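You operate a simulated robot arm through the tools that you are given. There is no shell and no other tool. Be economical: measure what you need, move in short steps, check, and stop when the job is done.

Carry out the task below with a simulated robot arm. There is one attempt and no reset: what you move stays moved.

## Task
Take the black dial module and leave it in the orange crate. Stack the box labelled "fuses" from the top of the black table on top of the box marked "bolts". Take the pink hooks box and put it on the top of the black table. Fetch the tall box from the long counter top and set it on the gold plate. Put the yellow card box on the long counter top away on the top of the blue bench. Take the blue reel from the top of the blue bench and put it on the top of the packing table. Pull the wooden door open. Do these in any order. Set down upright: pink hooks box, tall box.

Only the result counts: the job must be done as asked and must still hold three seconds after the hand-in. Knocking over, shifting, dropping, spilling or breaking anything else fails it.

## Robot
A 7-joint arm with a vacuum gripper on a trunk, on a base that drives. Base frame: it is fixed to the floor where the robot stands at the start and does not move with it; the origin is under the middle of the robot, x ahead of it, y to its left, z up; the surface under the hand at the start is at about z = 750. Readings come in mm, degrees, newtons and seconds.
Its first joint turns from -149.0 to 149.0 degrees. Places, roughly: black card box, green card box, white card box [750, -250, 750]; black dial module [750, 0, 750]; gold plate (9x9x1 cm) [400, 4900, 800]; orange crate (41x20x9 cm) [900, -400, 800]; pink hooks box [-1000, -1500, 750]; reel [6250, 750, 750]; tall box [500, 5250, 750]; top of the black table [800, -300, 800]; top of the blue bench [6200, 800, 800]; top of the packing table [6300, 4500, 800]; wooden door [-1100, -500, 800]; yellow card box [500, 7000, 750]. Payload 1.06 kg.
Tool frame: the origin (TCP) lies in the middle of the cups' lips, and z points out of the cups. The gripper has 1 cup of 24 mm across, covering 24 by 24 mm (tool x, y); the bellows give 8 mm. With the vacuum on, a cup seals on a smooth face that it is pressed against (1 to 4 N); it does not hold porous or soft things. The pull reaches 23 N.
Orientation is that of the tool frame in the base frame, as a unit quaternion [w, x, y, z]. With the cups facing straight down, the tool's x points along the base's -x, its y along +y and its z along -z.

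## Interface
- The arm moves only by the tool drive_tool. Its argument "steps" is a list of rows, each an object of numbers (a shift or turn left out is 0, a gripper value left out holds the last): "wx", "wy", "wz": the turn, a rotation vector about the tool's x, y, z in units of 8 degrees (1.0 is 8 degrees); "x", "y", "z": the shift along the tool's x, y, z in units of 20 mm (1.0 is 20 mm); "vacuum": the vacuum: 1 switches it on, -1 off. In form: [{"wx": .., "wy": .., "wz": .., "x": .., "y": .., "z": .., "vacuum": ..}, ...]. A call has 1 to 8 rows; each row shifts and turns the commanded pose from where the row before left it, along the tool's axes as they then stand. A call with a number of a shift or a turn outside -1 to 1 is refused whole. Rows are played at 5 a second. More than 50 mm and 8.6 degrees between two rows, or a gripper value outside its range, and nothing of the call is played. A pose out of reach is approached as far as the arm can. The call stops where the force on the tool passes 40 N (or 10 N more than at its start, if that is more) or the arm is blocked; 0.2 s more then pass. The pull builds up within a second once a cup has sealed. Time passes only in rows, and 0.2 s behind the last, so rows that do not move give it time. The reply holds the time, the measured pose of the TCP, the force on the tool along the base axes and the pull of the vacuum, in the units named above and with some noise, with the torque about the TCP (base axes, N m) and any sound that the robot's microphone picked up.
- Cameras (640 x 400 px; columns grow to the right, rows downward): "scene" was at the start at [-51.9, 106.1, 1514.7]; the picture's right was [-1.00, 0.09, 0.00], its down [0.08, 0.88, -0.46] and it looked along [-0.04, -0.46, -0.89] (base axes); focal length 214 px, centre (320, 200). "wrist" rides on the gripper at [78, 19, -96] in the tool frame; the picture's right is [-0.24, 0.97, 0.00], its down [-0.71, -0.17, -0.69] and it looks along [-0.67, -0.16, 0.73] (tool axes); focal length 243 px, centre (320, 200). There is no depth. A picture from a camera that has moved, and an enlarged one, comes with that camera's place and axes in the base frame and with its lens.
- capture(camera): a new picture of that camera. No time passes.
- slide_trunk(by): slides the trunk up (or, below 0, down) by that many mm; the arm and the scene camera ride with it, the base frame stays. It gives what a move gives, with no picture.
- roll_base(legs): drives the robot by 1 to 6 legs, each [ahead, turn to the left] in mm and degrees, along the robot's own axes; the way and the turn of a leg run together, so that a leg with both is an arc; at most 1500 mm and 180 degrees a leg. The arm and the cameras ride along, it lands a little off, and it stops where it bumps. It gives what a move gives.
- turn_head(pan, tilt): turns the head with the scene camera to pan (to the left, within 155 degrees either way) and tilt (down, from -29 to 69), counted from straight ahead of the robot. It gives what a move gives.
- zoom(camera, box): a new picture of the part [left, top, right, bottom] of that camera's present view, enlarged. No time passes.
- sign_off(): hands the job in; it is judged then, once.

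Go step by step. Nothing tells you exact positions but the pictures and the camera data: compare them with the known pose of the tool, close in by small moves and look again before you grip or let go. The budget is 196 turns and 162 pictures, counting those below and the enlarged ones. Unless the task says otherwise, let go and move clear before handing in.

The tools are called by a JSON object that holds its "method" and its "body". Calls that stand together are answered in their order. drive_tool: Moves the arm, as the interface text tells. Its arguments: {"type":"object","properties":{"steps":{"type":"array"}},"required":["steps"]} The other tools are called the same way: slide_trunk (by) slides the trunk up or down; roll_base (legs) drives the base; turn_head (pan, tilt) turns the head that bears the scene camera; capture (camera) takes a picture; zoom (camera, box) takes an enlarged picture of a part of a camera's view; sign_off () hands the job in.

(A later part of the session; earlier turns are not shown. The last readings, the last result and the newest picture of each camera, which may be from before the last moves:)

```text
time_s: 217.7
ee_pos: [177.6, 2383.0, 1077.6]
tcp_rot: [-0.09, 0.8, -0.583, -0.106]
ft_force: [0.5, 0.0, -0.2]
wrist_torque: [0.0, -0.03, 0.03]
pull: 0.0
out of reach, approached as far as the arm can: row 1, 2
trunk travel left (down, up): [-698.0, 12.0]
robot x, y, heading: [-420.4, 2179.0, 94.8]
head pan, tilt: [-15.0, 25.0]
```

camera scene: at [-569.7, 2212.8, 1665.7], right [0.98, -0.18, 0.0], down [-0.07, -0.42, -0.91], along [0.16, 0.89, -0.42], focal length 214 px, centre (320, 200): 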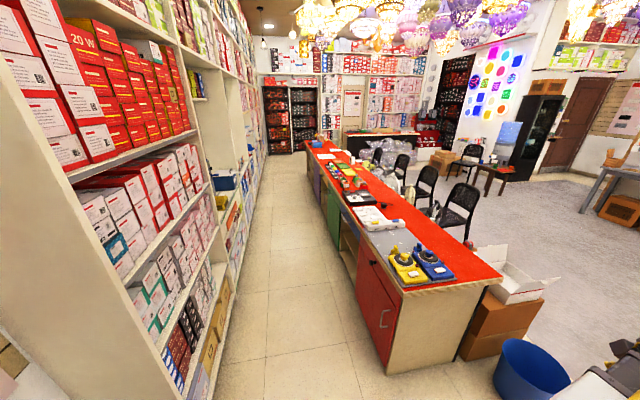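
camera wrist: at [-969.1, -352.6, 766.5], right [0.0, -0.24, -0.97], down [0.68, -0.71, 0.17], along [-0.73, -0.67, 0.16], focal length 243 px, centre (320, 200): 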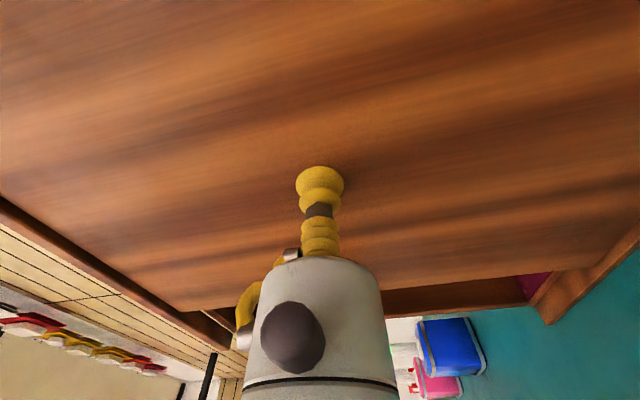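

{"method": "turn_head", "body": {"pan": -75, "tilt": 40}}

{"method": "capture", "body": {"camera": "scene"}}

```text
time_s: 218.9
ee_pos: [177.6, 2383.8, 1076.2]
tcp_rot: [-0.089, 0.8, -0.583, -0.107]
ft_force: [-0.6, -0.3, -0.5]
wrist_torque: [0.02, 0.0, -0.02]
pull: 0.0
trunk travel left (down, up): [-698.0, 12.0]
robot x, y, heading: [-420.4, 2181.1, 94.7]
head pan, tilt: [-75.0, 40.0]
```

```text
94 pictures are left
camera scene: at [-506.1, 2151.0, 1642.4], right [0.34, -0.94, 0.0], down [-0.6, -0.22, -0.77], along [0.72, 0.26, -0.64], focal length 214 px, centre (320, 200)
```

scene: 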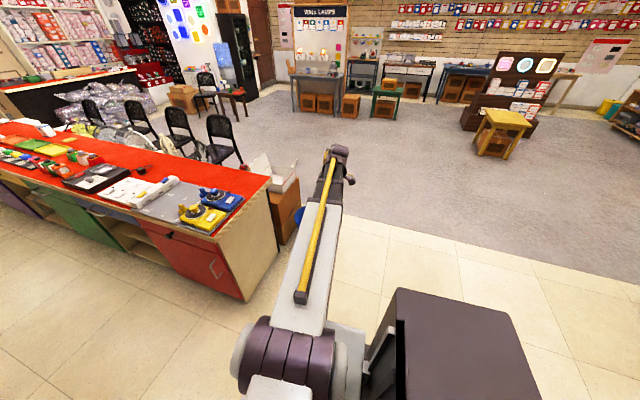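

I will tip the hand up to in-line with the forearm in the arm's plane and back down, to unwind the wrist.

{"method": "drive_tool", "body": {"steps": [{"wx": 1}, {"wx": 1}, {"wx": 1}, {"wx": 1}, {"wx": 1}, {"wx": 1}, {"wx": 1}, {"wx": 1}]}}

{"method": "drive_tool", "body": {"steps": [{"wx": 1}, {"wx": 1}, {"wx": 1}]}}

```text
time_s: 220.8
ee_pos: [214.7, 2389.6, 1074.9]
tcp_rot: [-0.502, 0.63, -0.551, 0.218]
ft_force: [-0.1, -0.7, -0.4]
wrist_torque: [0.02, 0.01, -0.03]
pull: 0.1
out of reach, approached as far as the arm can: row 6, 7, 8
trunk travel left (down, up): [-698.0, 12.0]
robot x, y, heading: [-420.6, 2182.8, 95.0]
head pan, tilt: [-75.0, 40.0]
```

```text
time_s: 221.6
ee_pos: [221.2, 2397.0, 1075.4]
tcp_rot: [0.595, -0.556, 0.504, -0.289]
ft_force: [0.1, -0.3, 0.9]
wrist_torque: [0.01, -0.04, 0.01]
pull: 0.0
out of reach, approached as far as the arm can: row 1, 2, 3
trunk travel left (down, up): [-698.0, 12.0]
robot x, y, heading: [-415.9, 2178.3, 94.9]
head pan, tilt: [-75.0, 40.0]
```

{"method": "drive_tool", "body": {"steps": [{"z": 1}, {"z": 1}, {"z": 1}, {"z": 1}, {"z": 1}, {"wx": 0.094, "wy": 0.324, "wz": 0.043}, {"wx": -0.96, "wy": 0.273}, {"wx": -0.96, "wy": 0.273}]}}

{"method": "drive_tool", "body": {"steps": [{"wx": -0.96, "wy": 0.273}, {"wx": -0.96, "wy": 0.273}, {"wx": -0.96, "wy": 0.273}, {"wx": -0.96, "wy": 0.273}, {"wx": -0.96, "wy": 0.273}]}}

```text
time_s: 223.3
ee_pos: [311.4, 2441.8, 1065.7]
tcp_rot: [-0.568, 0.573, -0.526, 0.27]
ft_force: [0.2, -0.2, -0.3]
wrist_torque: [0.0, 0.0, 0.0]
pull: 0.1
out of reach, approached as far as the arm can: row 7, 8
trunk travel left (down, up): [-698.0, 12.0]
robot x, y, heading: [-419.8, 2180.0, 94.7]
head pan, tilt: [-75.0, 40.0]
```

```text
time_s: 224.6
ee_pos: [318.1, 2406.6, 1054.7]
tcp_rot: [-0.339, 0.7, -0.616, 0.125]
ft_force: [0.2, 0.4, -0.2]
wrist_torque: [0.01, -0.01, 0.02]
pull: 0.0
out of reach, approached as far as the arm can: row 1, 4, 5
trunk travel left (down, up): [-698.0, 12.0]
robot x, y, heading: [-422.3, 2183.6, 94.9]
head pan, tilt: [-75.0, 40.0]
```

The wrist joint is wound the wrong way; I sweep the tool axis round the forearm axis (left, up, right, down) to unwind it. It is in free space here.

{"method": "drive_tool", "body": {"steps": [{"wx": 0.92, "wy": -0.7}, {"wx": 0.92, "wy": -0.7}, {"wx": 0.92, "wy": -0.7}, {"wx": 0.78, "wy": 0.78}, {"wx": 0.78, "wy": 0.78}, {"wx": 0.78, "wy": 0.78}, {"wx": 0.78, "wy": 0.78}]}}

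{"method": "drive_tool", "body": {"steps": [{"wx": -0.78, "wy": 0.78}, {"wx": -0.78, "wy": 0.78}, {"wx": -0.78, "wy": 0.78}, {"wx": -0.78, "wy": 0.78}]}}

```text
refused: row 1 steps farther than a row can; nothing moved
```

```text
refused: row 1 steps farther than a row can; nothing moved
```

{"method": "drive_tool", "body": {"steps": [{"wx": 0.83, "wy": -0.63}, {"wx": 0.83, "wy": -0.63}, {"wx": 0.83, "wy": -0.63}, {"wx": 0.72, "wy": 0.72}, {"wx": 0.72, "wy": 0.72}, {"wx": 0.72, "wy": 0.72}, {"wx": 0.72, "wy": 0.72}, {"wx": 0.72, "wy": 0.72}]}}

{"method": "drive_tool", "body": {"steps": [{"wx": -0.72, "wy": 0.72}, {"wx": -0.72, "wy": 0.72}, {"wx": -0.72, "wy": 0.72}, {"wx": -0.72, "wy": 0.72}]}}

```text
time_s: 226.3
ee_pos: [320.3, 2395.6, 1050.6]
tcp_rot: [0.526, -0.436, 0.598, -0.419]
ft_force: [-0.1, 0.3, -0.2]
wrist_torque: [-0.03, 0.02, -0.02]
pull: 0.0
out of reach, approached as far as the arm can: row 6, 7
trunk travel left (down, up): [-698.0, 12.0]
robot x, y, heading: [-417.0, 2180.2, 94.9]
head pan, tilt: [-75.0, 40.0]
```

```text
time_s: 227.3
ee_pos: [321.1, 2395.6, 1050.9]
tcp_rot: [0.299, -0.442, 0.761, -0.368]
ft_force: [-0.5, -0.1, 0.0]
wrist_torque: [0.03, 0.01, 0.03]
pull: 0.1
trunk travel left (down, up): [-698.0, 12.0]
robot x, y, heading: [-420.7, 2182.7, 94.7]
head pan, tilt: [-75.0, 40.0]
```

Now tip straight down from this side.

{"method": "drive_tool", "body": {"steps": [{"wx": -0.987, "wy": 0.156}, {"wx": -0.987, "wy": 0.156}, {"wx": -0.987, "wy": 0.156}, {"wx": -0.987, "wy": 0.156}, {"wx": -0.987, "wy": 0.156}, {"wx": -0.987, "wy": 0.156}, {"wx": -0.987, "wy": 0.156}]}}

```text
time_s: 228.9
ee_pos: [321.4, 2397.2, 1051.5]
tcp_rot: [0.004, -0.502, 0.865, -0.004]
ft_force: [-0.8, -0.5, -0.4]
wrist_torque: [0.01, 0.01, 0.0]
pull: 0.1
trunk travel left (down, up): [-698.0, 12.0]
robot x, y, heading: [-420.0, 2180.5, 94.9]
head pan, tilt: [-75.0, 40.0]
```

The hand is straight again. Retract, align with the aisle, and drive up along the counter.

{"method": "drive_tool", "body": {"steps": [{"x": 0.72, "y": 0.7}, {"x": 0.72, "y": 0.7}, {"x": 0.72, "y": 0.7}, {"x": 0.72, "y": 0.7}, {"x": 0.72, "y": 0.7}, {"x": 0.72, "y": 0.7}, {"x": 0.72, "y": 0.7}, {"x": 0.72, "y": 0.7}]}}

{"method": "roll_base", "body": {"legs": [[0, -4.3], [1500, 0], [900, 0]]}}

{"method": "turn_head", "body": {"pan": -60, "tilt": 35}}

{"method": "capture", "body": {"camera": "scene"}}

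```text
time_s: 230.8
ee_pos: [165.4, 2351.4, 1049.1]
tcp_rot: [0.006, -0.501, 0.866, -0.005]
ft_force: [-0.6, -0.4, 0.3]
wrist_torque: [0.01, 0.0, -0.05]
pull: 0.1
trunk travel left (down, up): [-698.0, 12.0]
robot x, y, heading: [-417.8, 2183.5, 94.7]
head pan, tilt: [-75.0, 40.0]
```

```text
time_s: 243.0
ee_pos: [150.9, 4714.8, 1047.6]
tcp_rot: [0.005, -0.472, 0.882, -0.006]
ft_force: [0.1, -0.1, -0.7]
wrist_torque: [-0.01, 0.0, 0.03]
pull: 0.0
trunk travel left (down, up): [-698.0, 12.0]
robot x, y, heading: [-436.7, 4585.9, 90.8]
head pan, tilt: [-75.0, 40.0]
```

```text
time_s: 243.8
ee_pos: [151.7, 4714.4, 1049.8]
tcp_rot: [0.004, -0.472, 0.882, -0.006]
ft_force: [0.5, 0.2, 0.1]
wrist_torque: [-0.01, 0.01, -0.02]
pull: 0.1
trunk travel left (down, up): [-698.0, 12.0]
robot x, y, heading: [-446.6, 4585.8, 91.0]
head pan, tilt: [-60.0, 35.0]
```

```text
93 pictures are left
camera scene: at [-539.4, 4581.2, 1649.9], right [0.51, -0.86, 0.0], down [-0.49, -0.3, -0.82], along [0.7, 0.42, -0.57], focal length 214 px, centre (320, 200)
```

scene: 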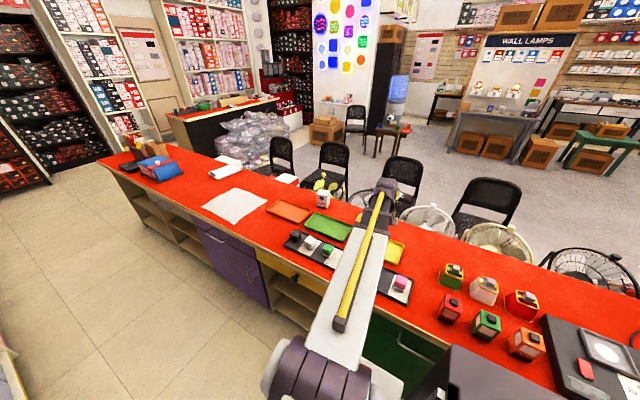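

{"method": "zoom", "body": {"camera": "scene", "box": [260, 170, 420, 300]}}

{"method": "zoom", "body": {"camera": "scene", "box": [100, 130, 320, 240]}}

{"method": "zoom", "body": {"camera": "scene", "box": [400, 230, 640, 390]}}

```text
3.08 times, centred on (340, 235) of scene
camera zoom: at [-539.4, 4581.2, 1649.9], right [0.51, -0.86, 0.0], down [-0.49, -0.3, -0.82], along [0.7, 0.42, -0.57], focal length 660 px, centre (258, 92)
```

zoom: 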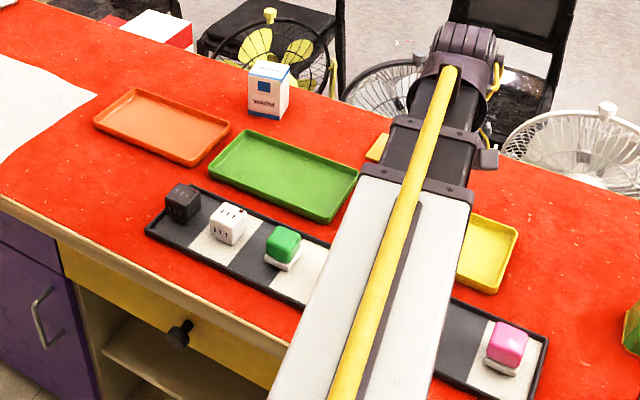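

```text
2.91 times, centred on (210, 185) of scene
camera zoom: at [-539.4, 4581.2, 1649.9], right [0.51, -0.86, 0.0], down [-0.49, -0.3, -0.82], along [0.7, 0.42, -0.57], focal length 624 px, centre (640, 244)
```

zoom: 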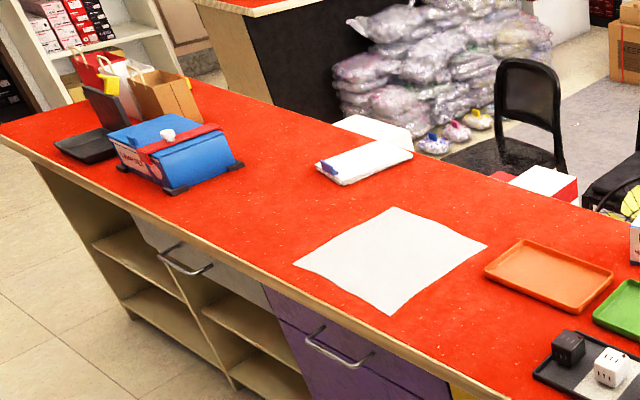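

```text
2.50 times, centred on (520, 310) of scene
camera zoom: at [-539.4, 4581.2, 1649.9], right [0.51, -0.86, 0.0], down [-0.49, -0.3, -0.82], along [0.7, 0.42, -0.57], focal length 536 px, centre (-180, -75)
```

zoom: 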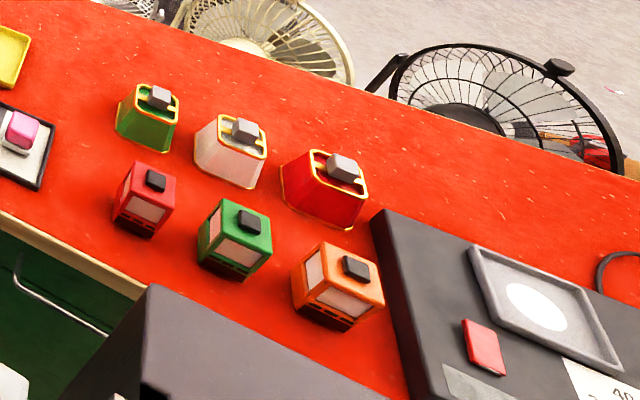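

Tall box stands at about (497,5179), ~120 mm tall; the gold plate seems to be near (490,4915) behind the arm. I drive a bit closer and on.

{"method": "roll_base", "body": {"legs": [[0, -10], [460, 0]]}}

{"method": "turn_head", "body": {"pan": -110, "tilt": 40}}

{"method": "capture", "body": {"camera": "scene"}}

{"method": "capture", "body": {"camera": "wrist"}}

```text
time_s: 247.2
ee_pos: [237.9, 5064.3, 1049.9]
tcp_rot: [0.004, -0.392, 0.92, -0.006]
ft_force: [0.1, 0.0, 0.0]
wrist_torque: [0.01, 0.02, 0.04]
pull: 0.0
trunk travel left (down, up): [-698.0, 12.0]
robot x, y, heading: [-371.4, 5041.7, 80.9]
head pan, tilt: [-60.0, 35.0]
```

```text
time_s: 248.4
ee_pos: [237.2, 5064.1, 1048.7]
tcp_rot: [0.004, -0.392, 0.92, -0.005]
ft_force: [0.4, 0.4, -0.8]
wrist_torque: [0.02, 0.02, -0.01]
pull: 0.1
trunk travel left (down, up): [-698.0, 12.0]
robot x, y, heading: [-367.1, 5044.0, 81.1]
head pan, tilt: [-110.0, 40.0]
```

```text
89 pictures are left
camera scene: at [-473.9, 4980.9, 1642.4], right [-0.48, -0.87, 0.0], down [-0.56, 0.31, -0.77], along [0.67, -0.37, -0.64], focal length 214 px, centre (320, 200)
```

scene: 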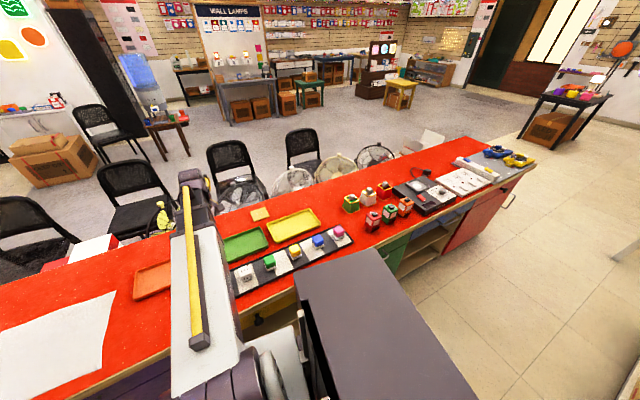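

```text
88 pictures are left
camera wrist: at [168.0, 5022.6, 1143.8], right [-0.54, 0.84, -0.01], down [0.6, 0.4, 0.69], along [0.59, 0.36, -0.72], focal length 243 px, centre (320, 200)
```

wrist: 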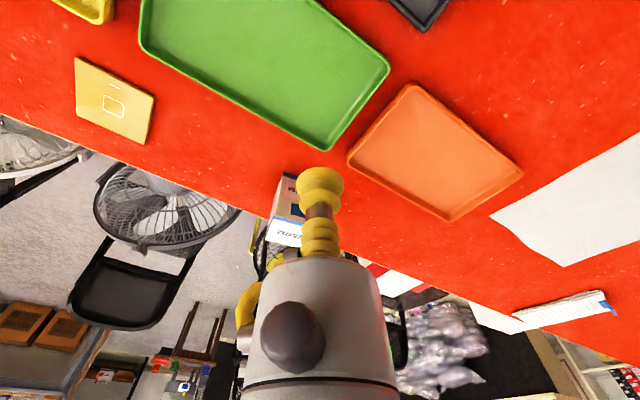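

Both targets are in view: gold plate near (490,4840) and tall box near (497,5179). I level the hand and move closer to the box.

{"method": "drive_tool", "body": {"steps": [{"x": -0.97, "y": -0.46, "wx": -0.1, "wy": 0.02}, {"x": -0.97, "y": -0.46}, {"x": -0.97, "y": -0.46}, {"x": -0.97, "y": -0.46}, {"x": -0.97, "y": -0.46}, {"x": -0.97, "y": -0.46}, {"x": -0.97, "y": -0.46}, {"x": -0.97, "y": -0.46}]}}

{"method": "capture", "body": {"camera": "wrist"}}

```text
time_s: 250.2
ee_pos: [398.6, 5126.0, 1049.4]
tcp_rot: [0.0, -0.393, 0.92, 0.001]
ft_force: [0.4, -0.6, -0.2]
wrist_torque: [-0.01, 0.0, -0.04]
pull: 0.0
trunk travel left (down, up): [-698.0, 12.0]
robot x, y, heading: [-369.9, 5038.8, 80.9]
head pan, tilt: [-110.0, 40.0]
```

```text
87 pictures are left
camera wrist: at [330.9, 5083.3, 1145.2], right [-0.54, 0.84, 0.0], down [0.61, 0.39, 0.69], along [0.58, 0.37, -0.73], focal length 243 px, centre (320, 200)
```

wrist: 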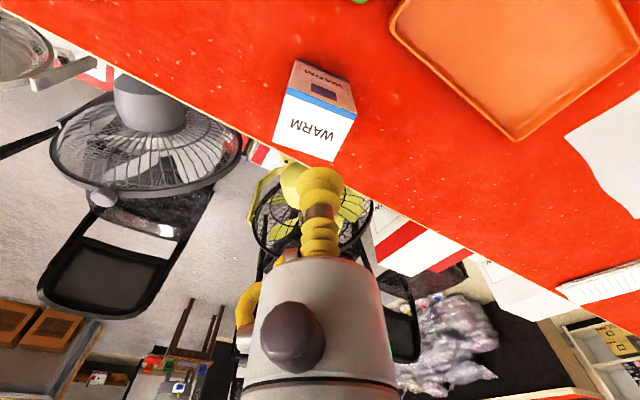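

Counter is higher than assumed (~z 810-850): box top triangulates to ≈(429,5136,925). Approach carefully.

{"method": "drive_tool", "body": {"steps": [{"x": -0.7, "y": -0.37}, {"x": -0.7, "y": -0.37}]}}

{"method": "slide_trunk", "body": {"by": -55}}

{"method": "capture", "body": {"camera": "wrist"}}

```text
time_s: 250.8
ee_pos: [427.8, 5135.4, 1049.7]
tcp_rot: [0.0, -0.392, 0.92, -0.001]
ft_force: [-0.4, 0.1, -0.8]
wrist_torque: [-0.02, -0.02, -0.01]
pull: 0.0
trunk travel left (down, up): [-698.0, 12.0]
robot x, y, heading: [-369.5, 5040.1, 80.8]
head pan, tilt: [-110.0, 40.0]
```

```text
time_s: 251.8
ee_pos: [427.9, 5134.5, 994.5]
tcp_rot: [-0.001, -0.393, 0.92, 0.001]
ft_force: [0.3, 0.2, -0.1]
wrist_torque: [-0.01, -0.01, -0.02]
pull: 0.1
trunk travel left (down, up): [-643.0, 67.0]
robot x, y, heading: [-373.3, 5038.2, 80.5]
head pan, tilt: [-110.0, 40.0]
```

```text
86 pictures are left
camera wrist: at [359.6, 5092.8, 1090.2], right [-0.54, 0.84, 0.0], down [0.61, 0.39, 0.69], along [0.58, 0.37, -0.73], focal length 243 px, centre (320, 200)
```

wrist: 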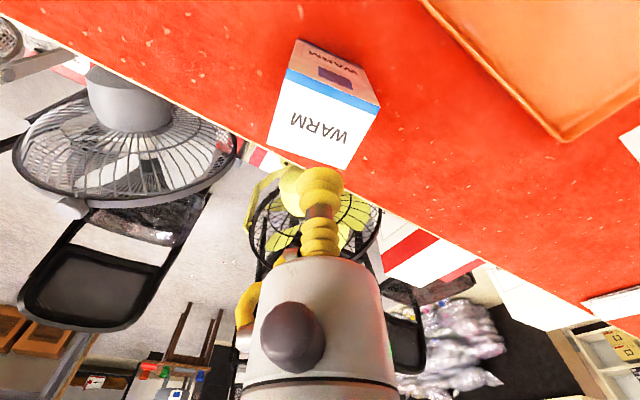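

{"method": "drive_tool", "body": {"steps": [{"x": -0.21, "z": 1}, {"z": 0.9}, {}]}}

{"method": "capture", "body": {"camera": "wrist"}}

```text
time_s: 252.6
ee_pos: [431.4, 5138.7, 957.5]
tcp_rot: [0.0, -0.391, 0.92, 0.0]
ft_force: [0.3, 0.4, 0.1]
wrist_torque: [-0.01, -0.02, 0.04]
pull: 0.0
trunk travel left (down, up): [-643.0, 67.0]
robot x, y, heading: [-373.5, 5042.0, 81.1]
head pan, tilt: [-110.0, 40.0]
```

```text
85 pictures are left
camera wrist: at [362.9, 5095.5, 1052.1], right [-0.54, 0.84, 0.0], down [0.61, 0.39, 0.69], along [0.58, 0.37, -0.73], focal length 243 px, centre (320, 200)
```

wrist: 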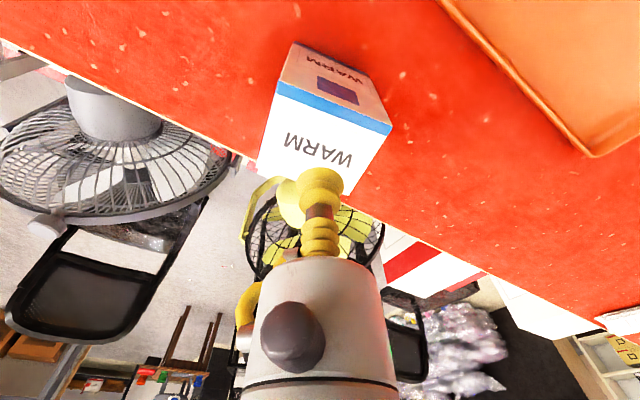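

Box top likely z≈930-940. Shift back 7 mm, then descend slowly with vacuum.

{"method": "drive_tool", "body": {"steps": [{"x": 0.33, "y": 0.1, "z": 0.4, "vacuum": 1}, {"z": 0.2}, {"z": 0.2}, {"z": 0.2}, {}]}}

```text
time_s: 253.8
ee_pos: [425.6, 5135.6, 937.3]
tcp_rot: [0.0, -0.392, 0.92, 0.0]
ft_force: [0.3, 0.1, -1.1]
wrist_torque: [-0.03, 0.02, -0.01]
pull: 0.0
trunk travel left (down, up): [-643.0, 67.0]
robot x, y, heading: [-371.3, 5036.0, 81.1]
head pan, tilt: [-110.0, 40.0]
```

{"method": "drive_tool", "body": {"steps": [{"z": 0.2}, {"z": 0.2}, {"z": 0.2}, {}]}}

{"method": "zoom", "body": {"camera": "wrist", "box": [220, 60, 420, 220]}}

```text
time_s: 254.8
ee_pos: [424.0, 5135.6, 925.7]
tcp_rot: [0.0, -0.392, 0.92, 0.001]
ft_force: [-0.5, 0.1, -0.5]
wrist_torque: [0.01, 0.04, 0.01]
pull: 0.1
trunk travel left (down, up): [-643.0, 67.0]
robot x, y, heading: [-378.2, 5037.8, 81.1]
head pan, tilt: [-110.0, 40.0]
```

```text
2.50 times, centred on (320, 140) of wrist
camera zoom: at [356.4, 5092.6, 1020.1], right [-0.54, 0.84, 0.0], down [0.61, 0.39, 0.69], along [0.58, 0.37, -0.73], focal length 606 px, centre (320, 350)
```

zoom: 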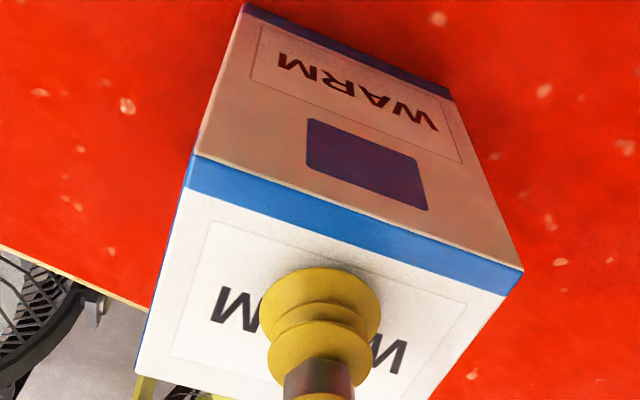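

{"method": "drive_tool", "body": {"steps": [{"z": 0.2}, {"z": 0.2}, {"z": 0.2}, {"z": 0.2}, {}]}}

```text
time_s: 256.0
ee_pos: [423.1, 5135.3, 911.3]
tcp_rot: [0.001, -0.393, 0.92, 0.0]
ft_force: [-0.7, -1.4, 23.1]
wrist_torque: [0.0, 0.03, 0.0]
pull: 23.2
trunk travel left (down, up): [-643.0, 67.0]
robot x, y, heading: [-371.4, 5043.5, 81.1]
head pan, tilt: [-110.0, 40.0]
```

Gripped (box top z≈912). Lift and carry toward the gold plate.

{"method": "slide_trunk", "body": {"by": 65}}

{"method": "drive_tool", "body": {"steps": [{"x": 0.868, "y": -0.966}, {"x": 0.868, "y": -0.966}, {"x": 0.868, "y": -0.966}, {"x": 0.868, "y": -0.966}, {"x": 0.868, "y": -0.966}, {"x": 0.868, "y": -0.966}, {"x": 0.868, "y": -0.966}, {"x": 0.868, "y": -0.966}]}}

{"method": "capture", "body": {"camera": "wrist"}}

{"method": "capture", "body": {"camera": "scene"}}

```text
time_s: 257.0
ee_pos: [423.8, 5136.0, 973.7]
tcp_rot: [0.0, -0.392, 0.92, -0.001]
ft_force: [-0.3, -0.9, -1.6]
wrist_torque: [-0.01, 0.02, 0.02]
pull: 23.5
trunk travel left (down, up): [-708.0, 2.0]
robot x, y, heading: [-372.8, 5039.8, 80.9]
head pan, tilt: [-110.0, 40.0]
```

```text
time_s: 258.8
ee_pos: [440.0, 4927.1, 972.1]
tcp_rot: [0.0, -0.392, 0.92, 0.0]
ft_force: [0.5, 0.5, -1.6]
wrist_torque: [-0.01, 0.03, 0.0]
pull: 22.9
trunk travel left (down, up): [-708.0, 2.0]
robot x, y, heading: [-373.1, 5038.8, 81.3]
head pan, tilt: [-110.0, 40.0]
```

```text
83 pictures are left
camera wrist: at [371.9, 4883.9, 1068.3], right [-0.54, 0.84, 0.0], down [0.61, 0.39, 0.69], along [0.58, 0.37, -0.73], focal length 243 px, centre (320, 200)
```

wrist: 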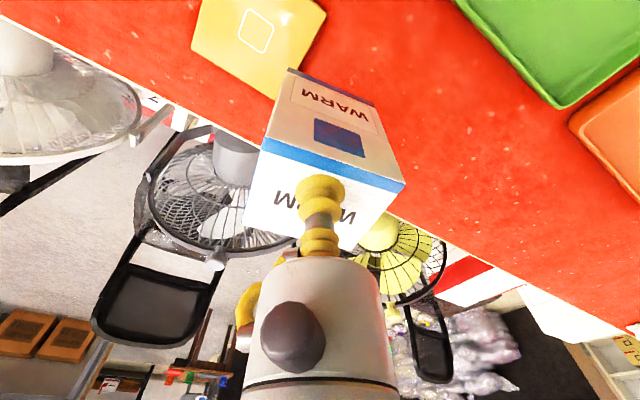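

```text
82 pictures are left
camera scene: at [-473.9, 4980.7, 1652.4], right [-0.49, -0.87, 0.0], down [-0.56, 0.31, -0.77], along [0.67, -0.37, -0.64], focal length 214 px, centre (320, 200)
```

scene: 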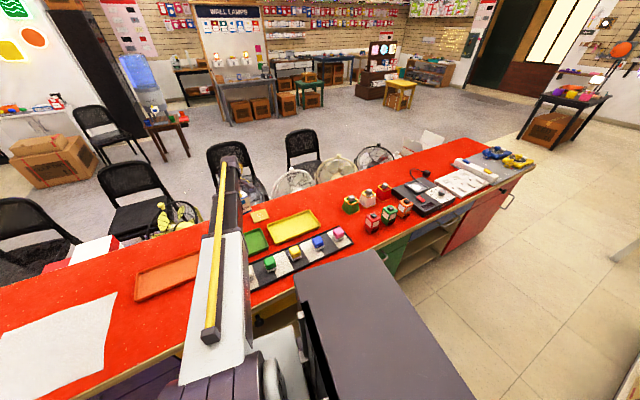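

The gold plate centre is ≈(435,4857), top z≈800. The box hangs ~11 mm forward of the cup, so I aim the cup at (424,4850).

{"method": "drive_tool", "body": {"steps": [{"x": 0.825, "y": -0.52}, {"x": 0.825, "y": -0.52}, {"x": 0.825, "y": -0.52}, {"x": 0.825, "y": -0.52}]}}

{"method": "capture", "body": {"camera": "wrist"}}

```text
time_s: 259.8
ee_pos: [424.1, 4852.4, 974.3]
tcp_rot: [0.0, -0.392, 0.92, 0.0]
ft_force: [0.6, 0.2, -0.8]
wrist_torque: [-0.02, 0.01, 0.03]
pull: 22.9
trunk travel left (down, up): [-708.0, 2.0]
robot x, y, heading: [-373.8, 5041.0, 80.9]
head pan, tilt: [-110.0, 40.0]
```

```text
81 pictures are left
camera wrist: at [355.9, 4808.3, 1069.4], right [-0.54, 0.84, 0.0], down [0.61, 0.39, 0.69], along [0.58, 0.37, -0.73], focal length 243 px, centre (320, 200)
```

wrist: 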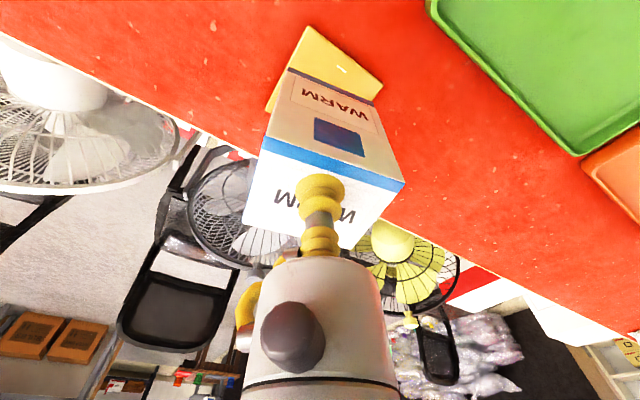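

Refined plate centre (440,4866); shift (+8,+7) and lower near it.

{"method": "drive_tool", "body": {"steps": [{"x": -0.53, "y": -0.05}, {"z": 1}, {"z": 0.6}, {}]}}

{"method": "capture", "body": {"camera": "wrist"}}

```text
time_s: 260.8
ee_pos: [432.7, 4858.8, 941.8]
tcp_rot: [0.0, -0.392, 0.92, 0.0]
ft_force: [0.0, 0.1, -0.4]
wrist_torque: [0.04, 0.02, 0.03]
pull: 22.8
trunk travel left (down, up): [-708.0, 2.0]
robot x, y, heading: [-374.9, 5040.4, 81.0]
head pan, tilt: [-110.0, 40.0]
```

```text
80 pictures are left
camera wrist: at [364.3, 4815.3, 1037.2], right [-0.54, 0.84, 0.0], down [0.61, 0.39, 0.69], along [0.58, 0.37, -0.73], focal length 243 px, centre (320, 200)
```

wrist: 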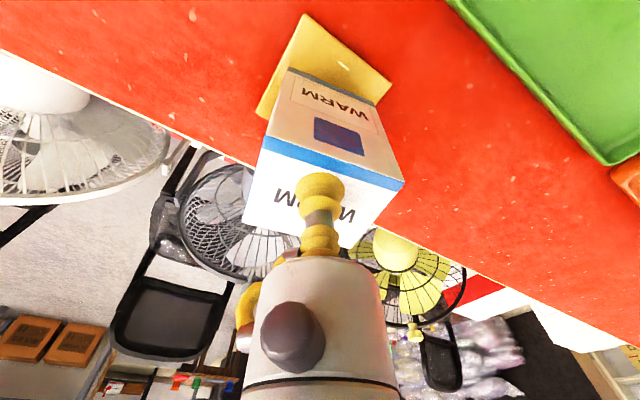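

{"method": "drive_tool", "body": {"steps": [{"x": 0.28, "y": -0.08, "z": 0.4}, {"z": 0.2}, {"z": 0.15}, {"z": 0.15}, {}]}}

```text
time_s: 262.0
ee_pos: [429.3, 4853.5, 924.5]
tcp_rot: [-0.001, -0.392, 0.92, 0.0]
ft_force: [-0.2, 0.0, 1.9]
wrist_torque: [-0.02, 0.04, -0.02]
pull: 22.7
trunk travel left (down, up): [-708.0, 2.0]
robot x, y, heading: [-372.6, 5041.4, 81.1]
head pan, tilt: [-110.0, 40.0]
```

{"method": "drive_tool", "body": {"steps": [{"z": 0.1}, {"z": 0.1}, {}]}}

```text
time_s: 262.8
ee_pos: [428.3, 4854.6, 922.5]
tcp_rot: [0.001, -0.392, 0.92, -0.001]
ft_force: [3.2, -0.9, 20.2]
wrist_torque: [-0.02, 0.01, -0.01]
pull: 23.1
trunk travel left (down, up): [-708.0, 2.0]
robot x, y, heading: [-374.1, 5041.9, 80.9]
head pan, tilt: [-110.0, 40.0]
```

Firm contact on the plate. Release and rise.

{"method": "drive_tool", "body": {"steps": [{"z": -0.12, "vacuum": -1}, {}, {}, {"z": -0.3}, {"z": -0.7}, {"z": -1}, {"z": -1}]}}

{"method": "capture", "body": {"camera": "wrist"}}

```text
time_s: 264.4
ee_pos: [429.4, 4854.1, 981.0]
tcp_rot: [0.0, -0.393, 0.92, 0.0]
ft_force: [-0.1, 0.7, -0.4]
wrist_torque: [0.01, 0.02, 0.0]
pull: 0.2
trunk travel left (down, up): [-708.0, 2.0]
robot x, y, heading: [-371.4, 5039.5, 81.2]
head pan, tilt: [-110.0, 40.0]
```

```text
79 pictures are left
camera wrist: at [361.2, 4810.6, 1077.0], right [-0.54, 0.84, 0.0], down [0.61, 0.39, 0.69], along [0.58, 0.37, -0.73], focal length 243 px, centre (320, 200)
```

wrist: 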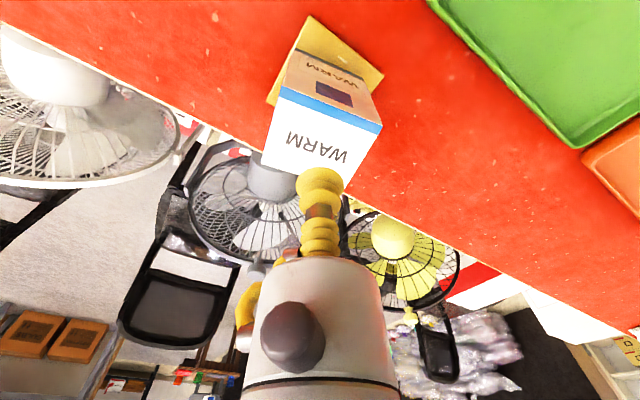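

Tall box stands on the gold plate. Next the yellow card box further up the counter: retract and drive on.

{"method": "drive_tool", "body": {"steps": [{"z": -1}, {"z": -1}, {"z": -1}, {"x": 0.44, "y": 1}, {"x": 0.44, "y": 1}, {"x": 0.44, "y": 1}, {"x": 0.44, "y": 1}, {"x": 0.44, "y": 1}]}}

{"method": "drive_tool", "body": {"steps": [{"x": 0.44, "y": 1}, {"x": 0.44, "y": 1}, {"x": 0.44, "y": 1}, {"x": 0.44, "y": 1}]}}

{"method": "roll_base", "body": {"legs": [[0, 11], [1400, 0]]}}

{"method": "turn_head", "body": {"pan": -50, "tilt": 35}}

{"method": "capture", "body": {"camera": "scene"}}

```text
time_s: 266.2
ee_pos: [327.0, 4890.3, 1042.8]
tcp_rot: [0.0, -0.392, 0.92, 0.0]
ft_force: [0.0, -0.1, -0.8]
wrist_torque: [0.03, 0.02, 0.03]
pull: 0.1
trunk travel left (down, up): [-708.0, 2.0]
robot x, y, heading: [-374.7, 5037.9, 81.1]
head pan, tilt: [-110.0, 40.0]
```

```text
time_s: 267.2
ee_pos: [244.8, 4920.7, 1043.2]
tcp_rot: [0.0, -0.392, 0.92, -0.001]
ft_force: [0.0, -0.8, -0.3]
wrist_torque: [0.02, 0.0, -0.01]
pull: 0.1
trunk travel left (down, up): [-708.0, 2.0]
robot x, y, heading: [-373.3, 5041.6, 81.0]
head pan, tilt: [-110.0, 40.0]
```

```text
time_s: 274.9
ee_pos: [200.4, 6451.0, 1041.1]
tcp_rot: [0.0, -0.484, 0.875, 0.0]
ft_force: [-0.5, -0.3, 1.4]
wrist_torque: [0.0, 0.01, 0.0]
pull: 0.1
trunk travel left (down, up): [-708.0, 2.0]
robot x, y, heading: [-426.3, 6447.2, 92.6]
head pan, tilt: [-110.0, 40.0]
```

```text
time_s: 276.2
ee_pos: [200.8, 6449.4, 1041.8]
tcp_rot: [0.0, -0.483, 0.875, 0.0]
ft_force: [0.5, -0.4, -0.1]
wrist_torque: [-0.05, 0.03, 0.01]
pull: 0.0
trunk travel left (down, up): [-708.0, 2.0]
robot x, y, heading: [-426.1, 6442.4, 92.7]
head pan, tilt: [-50.0, 35.0]
```

```text
78 pictures are left
camera scene: at [-532.4, 6451.3, 1660.0], right [0.68, -0.74, 0.0], down [-0.42, -0.39, -0.82], along [0.6, 0.55, -0.57], focal length 214 px, centre (320, 200)
```

scene: 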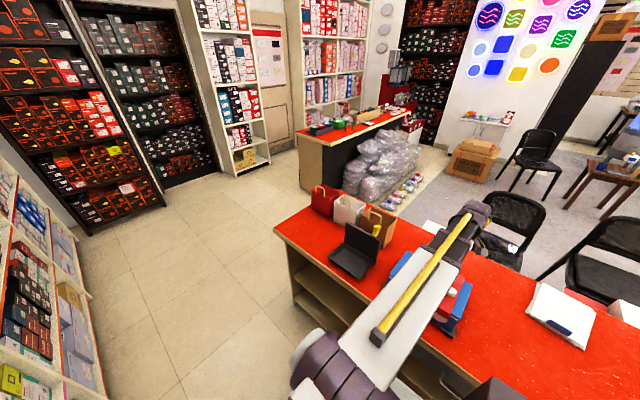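

{"method": "zoom", "body": {"camera": "scene", "box": [270, 170, 470, 320]}}

{"method": "capture", "body": {"camera": "wrist"}}

```text
2.67 times, centred on (370, 245) of scene
camera zoom: at [-532.4, 6451.3, 1660.0], right [0.68, -0.74, 0.0], down [-0.42, -0.39, -0.82], along [0.6, 0.55, -0.57], focal length 572 px, centre (187, 80)
```

zoom: 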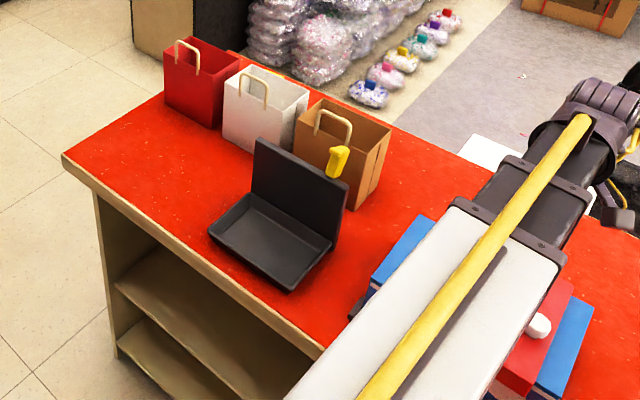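

```text
76 pictures are left
camera wrist: at [142.5, 6395.6, 1137.4], right [-0.7, 0.72, 0.0], down [0.52, 0.51, 0.69], along [0.49, 0.48, -0.73], focal length 243 px, centre (320, 200)
```

wrist: 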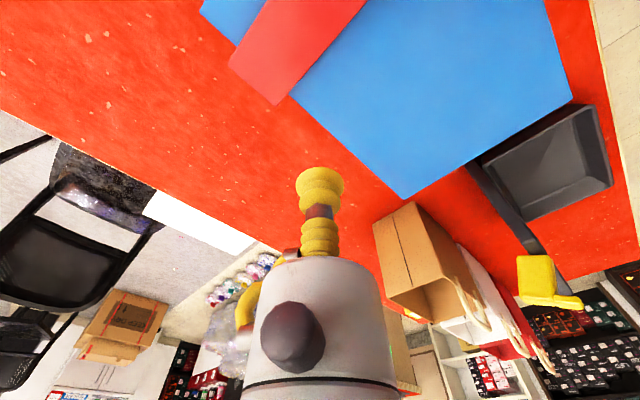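

The yellow card box isn't visible from here; it may hide behind the black case's lid or bags. I drive further and look from the other side.

{"method": "roll_base", "body": {"legs": [[600, 0]]}}

{"method": "turn_head", "body": {"pan": -100, "tilt": 40}}

{"method": "capture", "body": {"camera": "scene"}}

{"method": "capture", "body": {"camera": "wrist"}}

```text
time_s: 279.6
ee_pos: [172.2, 7056.7, 1042.4]
tcp_rot: [-0.001, -0.485, 0.874, 0.0]
ft_force: [1.3, 0.2, 0.2]
wrist_torque: [-0.02, 0.01, 0.03]
pull: 0.1
trunk travel left (down, up): [-708.0, 2.0]
robot x, y, heading: [-457.7, 7047.3, 92.4]
head pan, tilt: [-50.0, 35.0]
```

```text
time_s: 280.8
ee_pos: [174.2, 7056.7, 1041.7]
tcp_rot: [0.0, -0.485, 0.875, 0.0]
ft_force: [-0.1, 0.0, 0.1]
wrist_torque: [-0.03, 0.02, 0.0]
pull: 0.1
trunk travel left (down, up): [-708.0, 2.0]
robot x, y, heading: [-454.9, 7048.3, 92.5]
head pan, tilt: [-100.0, 40.0]
```

```text
75 pictures are left
camera scene: at [-540.6, 6984.3, 1652.4], right [-0.13, -0.99, 0.0], down [-0.64, 0.08, -0.77], along [0.76, -0.1, -0.64], focal length 214 px, centre (320, 200)
```

scene: 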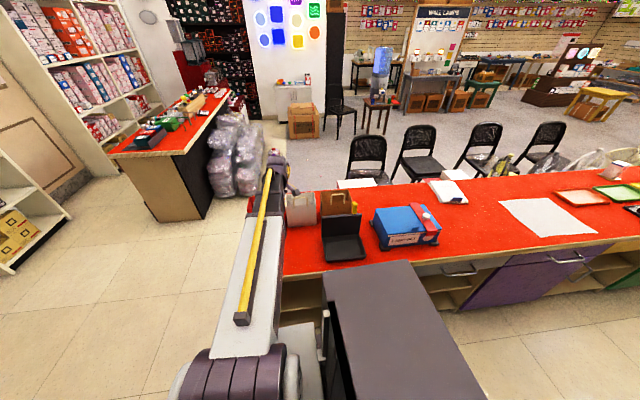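

```text
74 pictures are left
camera wrist: at [114.8, 7000.4, 1137.5], right [-0.7, 0.71, 0.0], down [0.52, 0.51, 0.69], along [0.49, 0.48, -0.73], focal length 243 px, centre (320, 200)
```

wrist: 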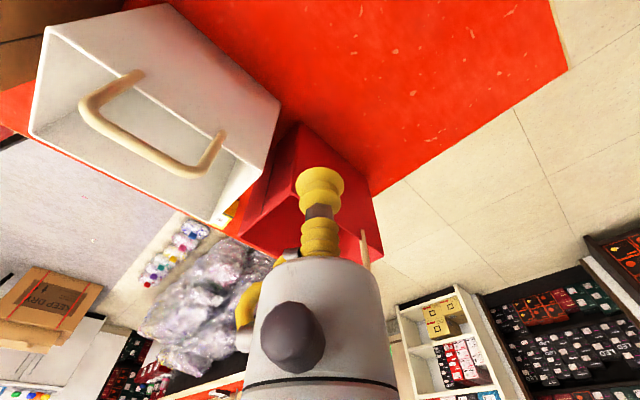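

A yellow edge peeks out behind the white and red bags. I go past the counter's end for a better look.

{"method": "roll_base", "body": {"legs": [[600, 0]]}}

{"method": "turn_head", "body": {"pan": -125, "tilt": 30}}

{"method": "capture", "body": {"camera": "scene"}}

{"method": "zoom", "body": {"camera": "scene", "box": [220, 130, 420, 260]}}

```text
time_s: 284.2
ee_pos: [144.8, 7655.3, 1042.2]
tcp_rot: [0.0, -0.485, 0.875, 0.001]
ft_force: [0.5, 0.6, 1.2]
wrist_torque: [0.0, -0.03, 0.0]
pull: 0.0
trunk travel left (down, up): [-708.0, 2.0]
robot x, y, heading: [-483.6, 7648.1, 92.9]
head pan, tilt: [-100.0, 40.0]
```

```text
time_s: 285.1
ee_pos: [143.5, 7654.4, 1042.5]
tcp_rot: [0.0, -0.485, 0.875, 0.0]
ft_force: [-0.2, 0.0, 0.5]
wrist_torque: [-0.03, 0.01, -0.01]
pull: 0.0
trunk travel left (down, up): [-708.0, 2.0]
robot x, y, heading: [-484.8, 7645.1, 92.7]
head pan, tilt: [-125.0, 30.0]
```

```text
73 pictures are left
camera scene: at [-576.8, 7545.1, 1667.7], right [-0.53, -0.85, 0.0], down [-0.42, 0.27, -0.87], along [0.73, -0.46, -0.5], focal length 214 px, centre (320, 200)
```

scene: 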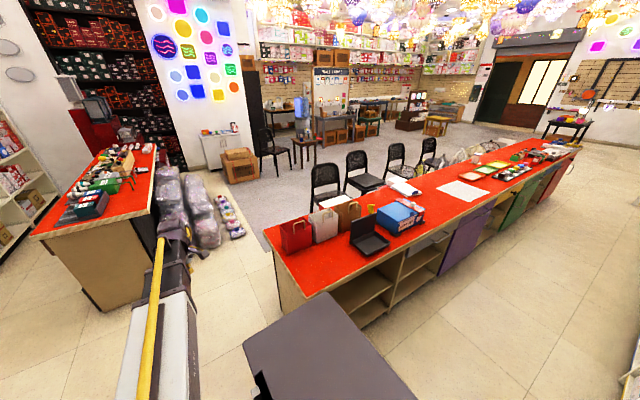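

```text
3.08 times, centred on (320, 195) of scene
camera zoom: at [-576.8, 7545.1, 1667.7], right [-0.53, -0.85, 0.0], down [-0.42, 0.27, -0.87], along [0.73, -0.46, -0.5], focal length 660 px, centre (320, 215)
```

zoom: 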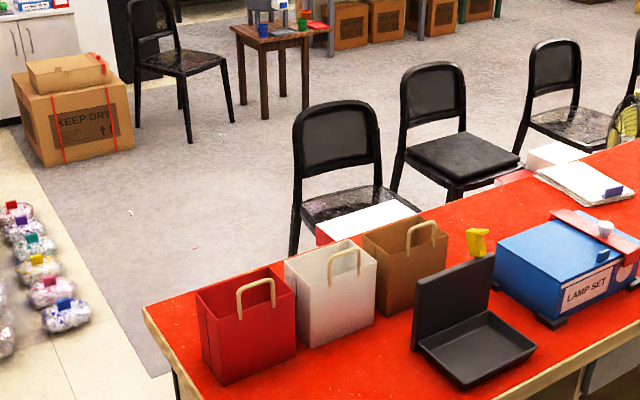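

Behind the three bags is the likely place. I back up alongside and use the wrist camera from above the bags.

{"method": "roll_base", "body": {"legs": [[0, 7], [-590, 0]]}}

{"method": "drive_tool", "body": {"steps": [{"x": -0.53, "y": -0.85}, {"x": -0.53, "y": -0.85}, {"x": -0.53, "y": -0.85}, {"x": -0.53, "y": -0.85}]}}

{"method": "capture", "body": {"camera": "wrist"}}

```text
time_s: 289.0
ee_pos: [239.3, 7152.7, 1042.1]
tcp_rot: [0.0, -0.538, 0.843, 0.0]
ft_force: [0.9, 0.1, -0.2]
wrist_torque: [-0.03, 0.0, 0.02]
pull: 0.0
trunk travel left (down, up): [-708.0, 2.0]
robot x, y, heading: [-387.2, 7066.6, 99.8]
head pan, tilt: [-125.0, 30.0]
```

```text
time_s: 290.0
ee_pos: [318.8, 7162.7, 1042.4]
tcp_rot: [0.0, -0.538, 0.843, 0.0]
ft_force: [-0.2, -0.6, -0.1]
wrist_torque: [-0.04, 0.0, 0.0]
pull: 0.2
trunk travel left (down, up): [-708.0, 2.0]
robot x, y, heading: [-382.8, 7062.5, 99.8]
head pan, tilt: [-125.0, 30.0]
```

```text
71 pictures are left
camera wrist: at [268.2, 7100.2, 1137.2], right [-0.78, 0.62, 0.0], down [0.45, 0.57, 0.69], along [0.43, 0.54, -0.73], focal length 243 px, centre (320, 200)
```

wrist: 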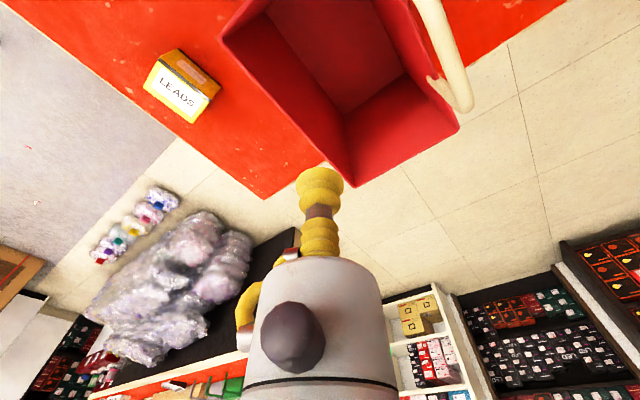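

The yellow "LEADS" box is behind the bags, at ≈(470,7077). Reaching over the bags is risky, so I go round the counter's end and approach along -y.

{"method": "drive_tool", "body": {"steps": [{"x": 0.53, "y": 0.85}, {"x": 0.53, "y": 0.85}, {"x": 0.53, "y": 0.85}, {"x": 0.53, "y": 0.85}]}}

{"method": "roll_base", "body": {"legs": [[0, -5], [820, 0], [0, -94], [890, 0]]}}

{"method": "turn_head", "body": {"pan": -75, "tilt": 45}}

{"method": "capture", "body": {"camera": "scene"}}

{"method": "capture", "body": {"camera": "wrist"}}

```text
time_s: 291.0
ee_pos: [236.9, 7152.7, 1044.1]
tcp_rot: [0.0, -0.537, 0.843, 0.001]
ft_force: [-0.4, 1.1, -0.2]
wrist_torque: [0.0, 0.01, 0.02]
pull: 0.1
trunk travel left (down, up): [-708.0, 2.0]
robot x, y, heading: [-385.7, 7067.2, 99.7]
head pan, tilt: [-125.0, 30.0]
```

```text
time_s: 304.1
ee_pos: [419.3, 7253.7, 1042.8]
tcp_rot: [0.0, 0.294, 0.956, 0.0]
ft_force: [-0.4, -0.7, -0.9]
wrist_torque: [0.03, -0.01, 0.03]
pull: 0.1
trunk travel left (down, up): [-708.0, 2.0]
robot x, y, heading: [435.4, 7880.8, 0.9]
head pan, tilt: [-125.0, 30.0]
```

```text
time_s: 305.3
ee_pos: [419.1, 7252.1, 1042.6]
tcp_rot: [0.0, 0.294, 0.956, -0.001]
ft_force: [0.4, -0.3, -0.5]
wrist_torque: [0.01, -0.05, -0.01]
pull: 0.1
trunk travel left (down, up): [-708.0, 2.0]
robot x, y, heading: [440.6, 7879.4, 0.6]
head pan, tilt: [-75.0, 45.0]
```

```text
70 pictures are left
camera scene: at [409.2, 7972.2, 1645.2], right [-0.96, -0.27, 0.0], down [-0.19, 0.68, -0.71], along [0.19, -0.68, -0.71], focal length 214 px, centre (320, 200)
```

scene: 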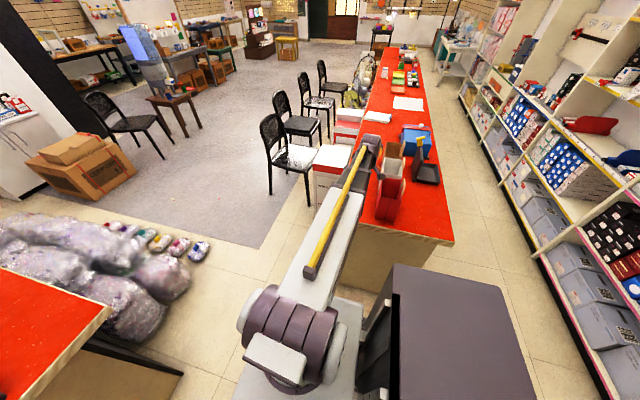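

```text
69 pictures are left
camera wrist: at [364.6, 7313.1, 1138.0], right [0.74, 0.67, 0.0], down [0.49, -0.54, 0.69], along [0.46, -0.51, -0.73], focal length 243 px, centre (320, 200)
```

wrist: 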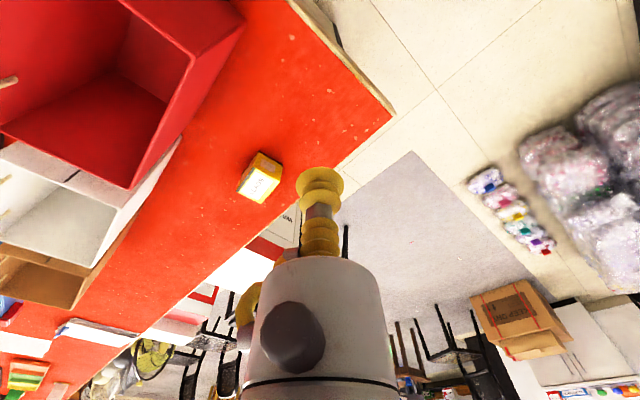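

Box at ≈(463,7065). Extend the arm to above it, clear of the bags.

{"method": "drive_tool", "body": {"steps": [{"x": -0.82, "y": -0.7}, {"x": -0.82, "y": -0.7}, {"x": -0.82, "y": -0.7}, {"x": -0.82, "y": -0.7}, {"x": -0.82, "y": -0.7}, {"x": -0.82, "y": -0.7}, {"x": -0.82, "y": -0.7}, {"x": -0.82, "y": -0.7}]}}

{"method": "slide_trunk", "body": {"by": -110}}

{"method": "capture", "body": {"camera": "wrist"}}

```text
time_s: 307.1
ee_pos: [465.8, 7087.5, 1043.6]
tcp_rot: [0.0, 0.294, 0.956, 0.0]
ft_force: [0.1, -0.8, 0.8]
wrist_torque: [0.01, -0.02, -0.01]
pull: 0.1
trunk travel left (down, up): [-708.0, 2.0]
robot x, y, heading: [437.5, 7884.4, 0.4]
head pan, tilt: [-75.0, 45.0]
```

```text
time_s: 308.5
ee_pos: [465.2, 7086.9, 933.7]
tcp_rot: [0.001, 0.295, 0.955, 0.001]
ft_force: [0.0, 0.3, -0.2]
wrist_torque: [-0.01, -0.02, -0.03]
pull: 0.0
trunk travel left (down, up): [-598.0, 112.0]
robot x, y, heading: [435.4, 7881.6, 0.6]
head pan, tilt: [-75.0, 45.0]
```

```text
68 pictures are left
camera wrist: at [410.9, 7146.7, 1028.0], right [0.74, 0.67, 0.0], down [0.49, -0.54, 0.69], along [0.46, -0.51, -0.73], focal length 243 px, centre (320, 200)
```

wrist: 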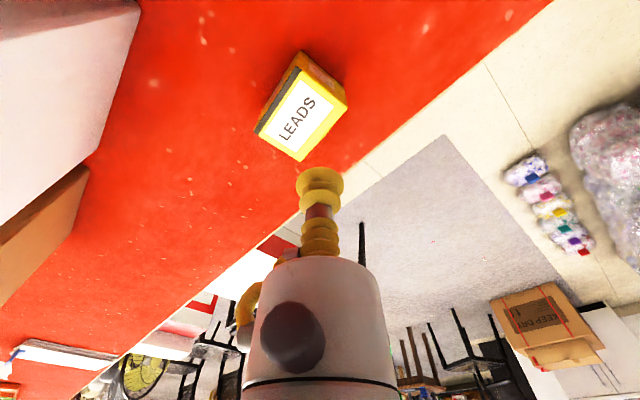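

{"method": "drive_tool", "body": {"steps": [{"x": -0.11, "y": -0.79, "z": 0.8}, {"z": 1}, {"z": 1}, {}]}}

{"method": "capture", "body": {"camera": "wrist"}}

```text
time_s: 309.5
ee_pos: [459.3, 7070.9, 876.4]
tcp_rot: [0.001, 0.294, 0.956, 0.0]
ft_force: [0.3, 0.6, -0.5]
wrist_torque: [-0.02, 0.04, 0.01]
pull: 0.0
trunk travel left (down, up): [-598.0, 112.0]
robot x, y, heading: [433.9, 7881.1, 0.6]
head pan, tilt: [-75.0, 45.0]
```

```text
67 pictures are left
camera wrist: at [403.9, 7132.1, 971.4], right [0.74, 0.67, 0.0], down [0.49, -0.54, 0.69], along [0.46, -0.51, -0.73], focal length 243 px, centre (320, 200)
```

wrist: 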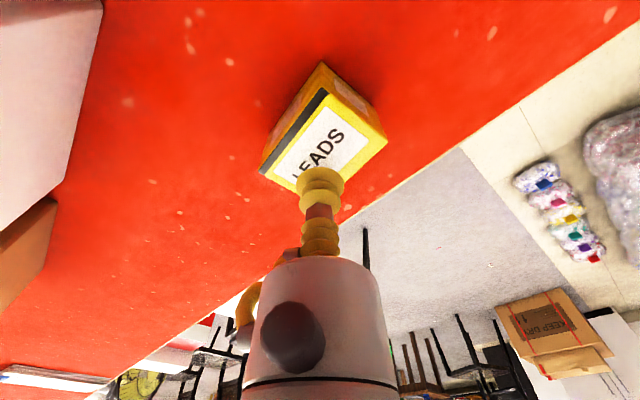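

Centred; box top likely near z 850. Descend with vacuum in small steps.

{"method": "drive_tool", "body": {"steps": [{"z": 0.5, "vacuum": 1}, {"z": 0.25}, {"z": 0.2}, {"z": 0.2}, {"z": 0.2}, {}]}}

```text
time_s: 310.7
ee_pos: [458.9, 7071.6, 855.4]
tcp_rot: [0.001, 0.293, 0.956, -0.004]
ft_force: [0.3, 2.2, 18.1]
wrist_torque: [0.08, 0.01, -0.01]
pull: 23.1
trunk travel left (down, up): [-598.0, 112.0]
robot x, y, heading: [434.2, 7882.6, 0.5]
head pan, tilt: [-75.0, 45.0]
stopped in row 6: the force on the tool passed its limit at 44 N (the readings are from after the stop); the commanded pose is now the measured one
```

Gripped. Lift, retract, and survey the way to the blue bench.

{"method": "slide_trunk", "body": {"by": 112}}

{"method": "drive_tool", "body": {"steps": [{"z": -1, "x": 0.75, "y": 0.6}, {"z": -1, "x": 0.75, "y": 0.6}, {"z": -1, "x": 0.75, "y": 0.6}, {"x": 0.75, "y": 0.6}, {"x": 0.75, "y": 0.6}, {"x": 0.75, "y": 0.6}, {"x": 0.75, "y": 0.6}, {"x": 0.75, "y": 0.6}]}}

{"method": "turn_head", "body": {"pan": -40, "tilt": 15}}

{"method": "capture", "body": {"camera": "scene"}}

```text
time_s: 312.2
ee_pos: [458.4, 7069.6, 964.4]
tcp_rot: [0.001, 0.294, 0.956, -0.003]
ft_force: [0.0, 0.6, -0.6]
wrist_torque: [-0.01, -0.03, 0.03]
pull: 23.0
trunk travel left (down, up): [-710.0, 0.0]
robot x, y, heading: [433.0, 7882.1, 0.4]
head pan, tilt: [-75.0, 45.0]
```

```text
time_s: 314.0
ee_pos: [412.0, 7218.2, 1023.6]
tcp_rot: [0.0, 0.294, 0.956, -0.004]
ft_force: [0.7, 0.2, 0.2]
wrist_torque: [-0.02, 0.02, 0.01]
pull: 22.6
trunk travel left (down, up): [-710.0, 0.0]
robot x, y, heading: [433.7, 7886.7, 0.5]
head pan, tilt: [-75.0, 45.0]
```

```text
time_s: 315.0
ee_pos: [412.9, 7217.3, 1022.7]
tcp_rot: [0.001, 0.294, 0.956, -0.002]
ft_force: [0.6, -0.4, -1.1]
wrist_torque: [-0.02, 0.0, -0.01]
pull: 23.3
trunk travel left (down, up): [-710.0, 0.0]
robot x, y, heading: [433.1, 7880.0, 0.6]
head pan, tilt: [-40.0, 15.0]
```

```text
66 pictures are left
camera scene: at [459.5, 7991.2, 1693.9], right [-0.64, -0.77, 0.0], down [-0.2, 0.17, -0.97], along [0.75, -0.61, -0.26], focal length 214 px, centre (320, 200)
```

scene: 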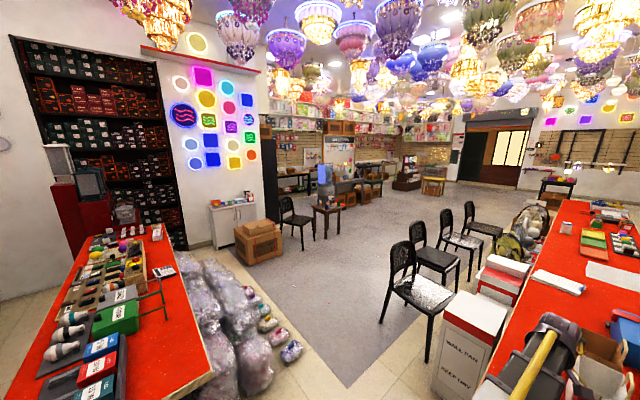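

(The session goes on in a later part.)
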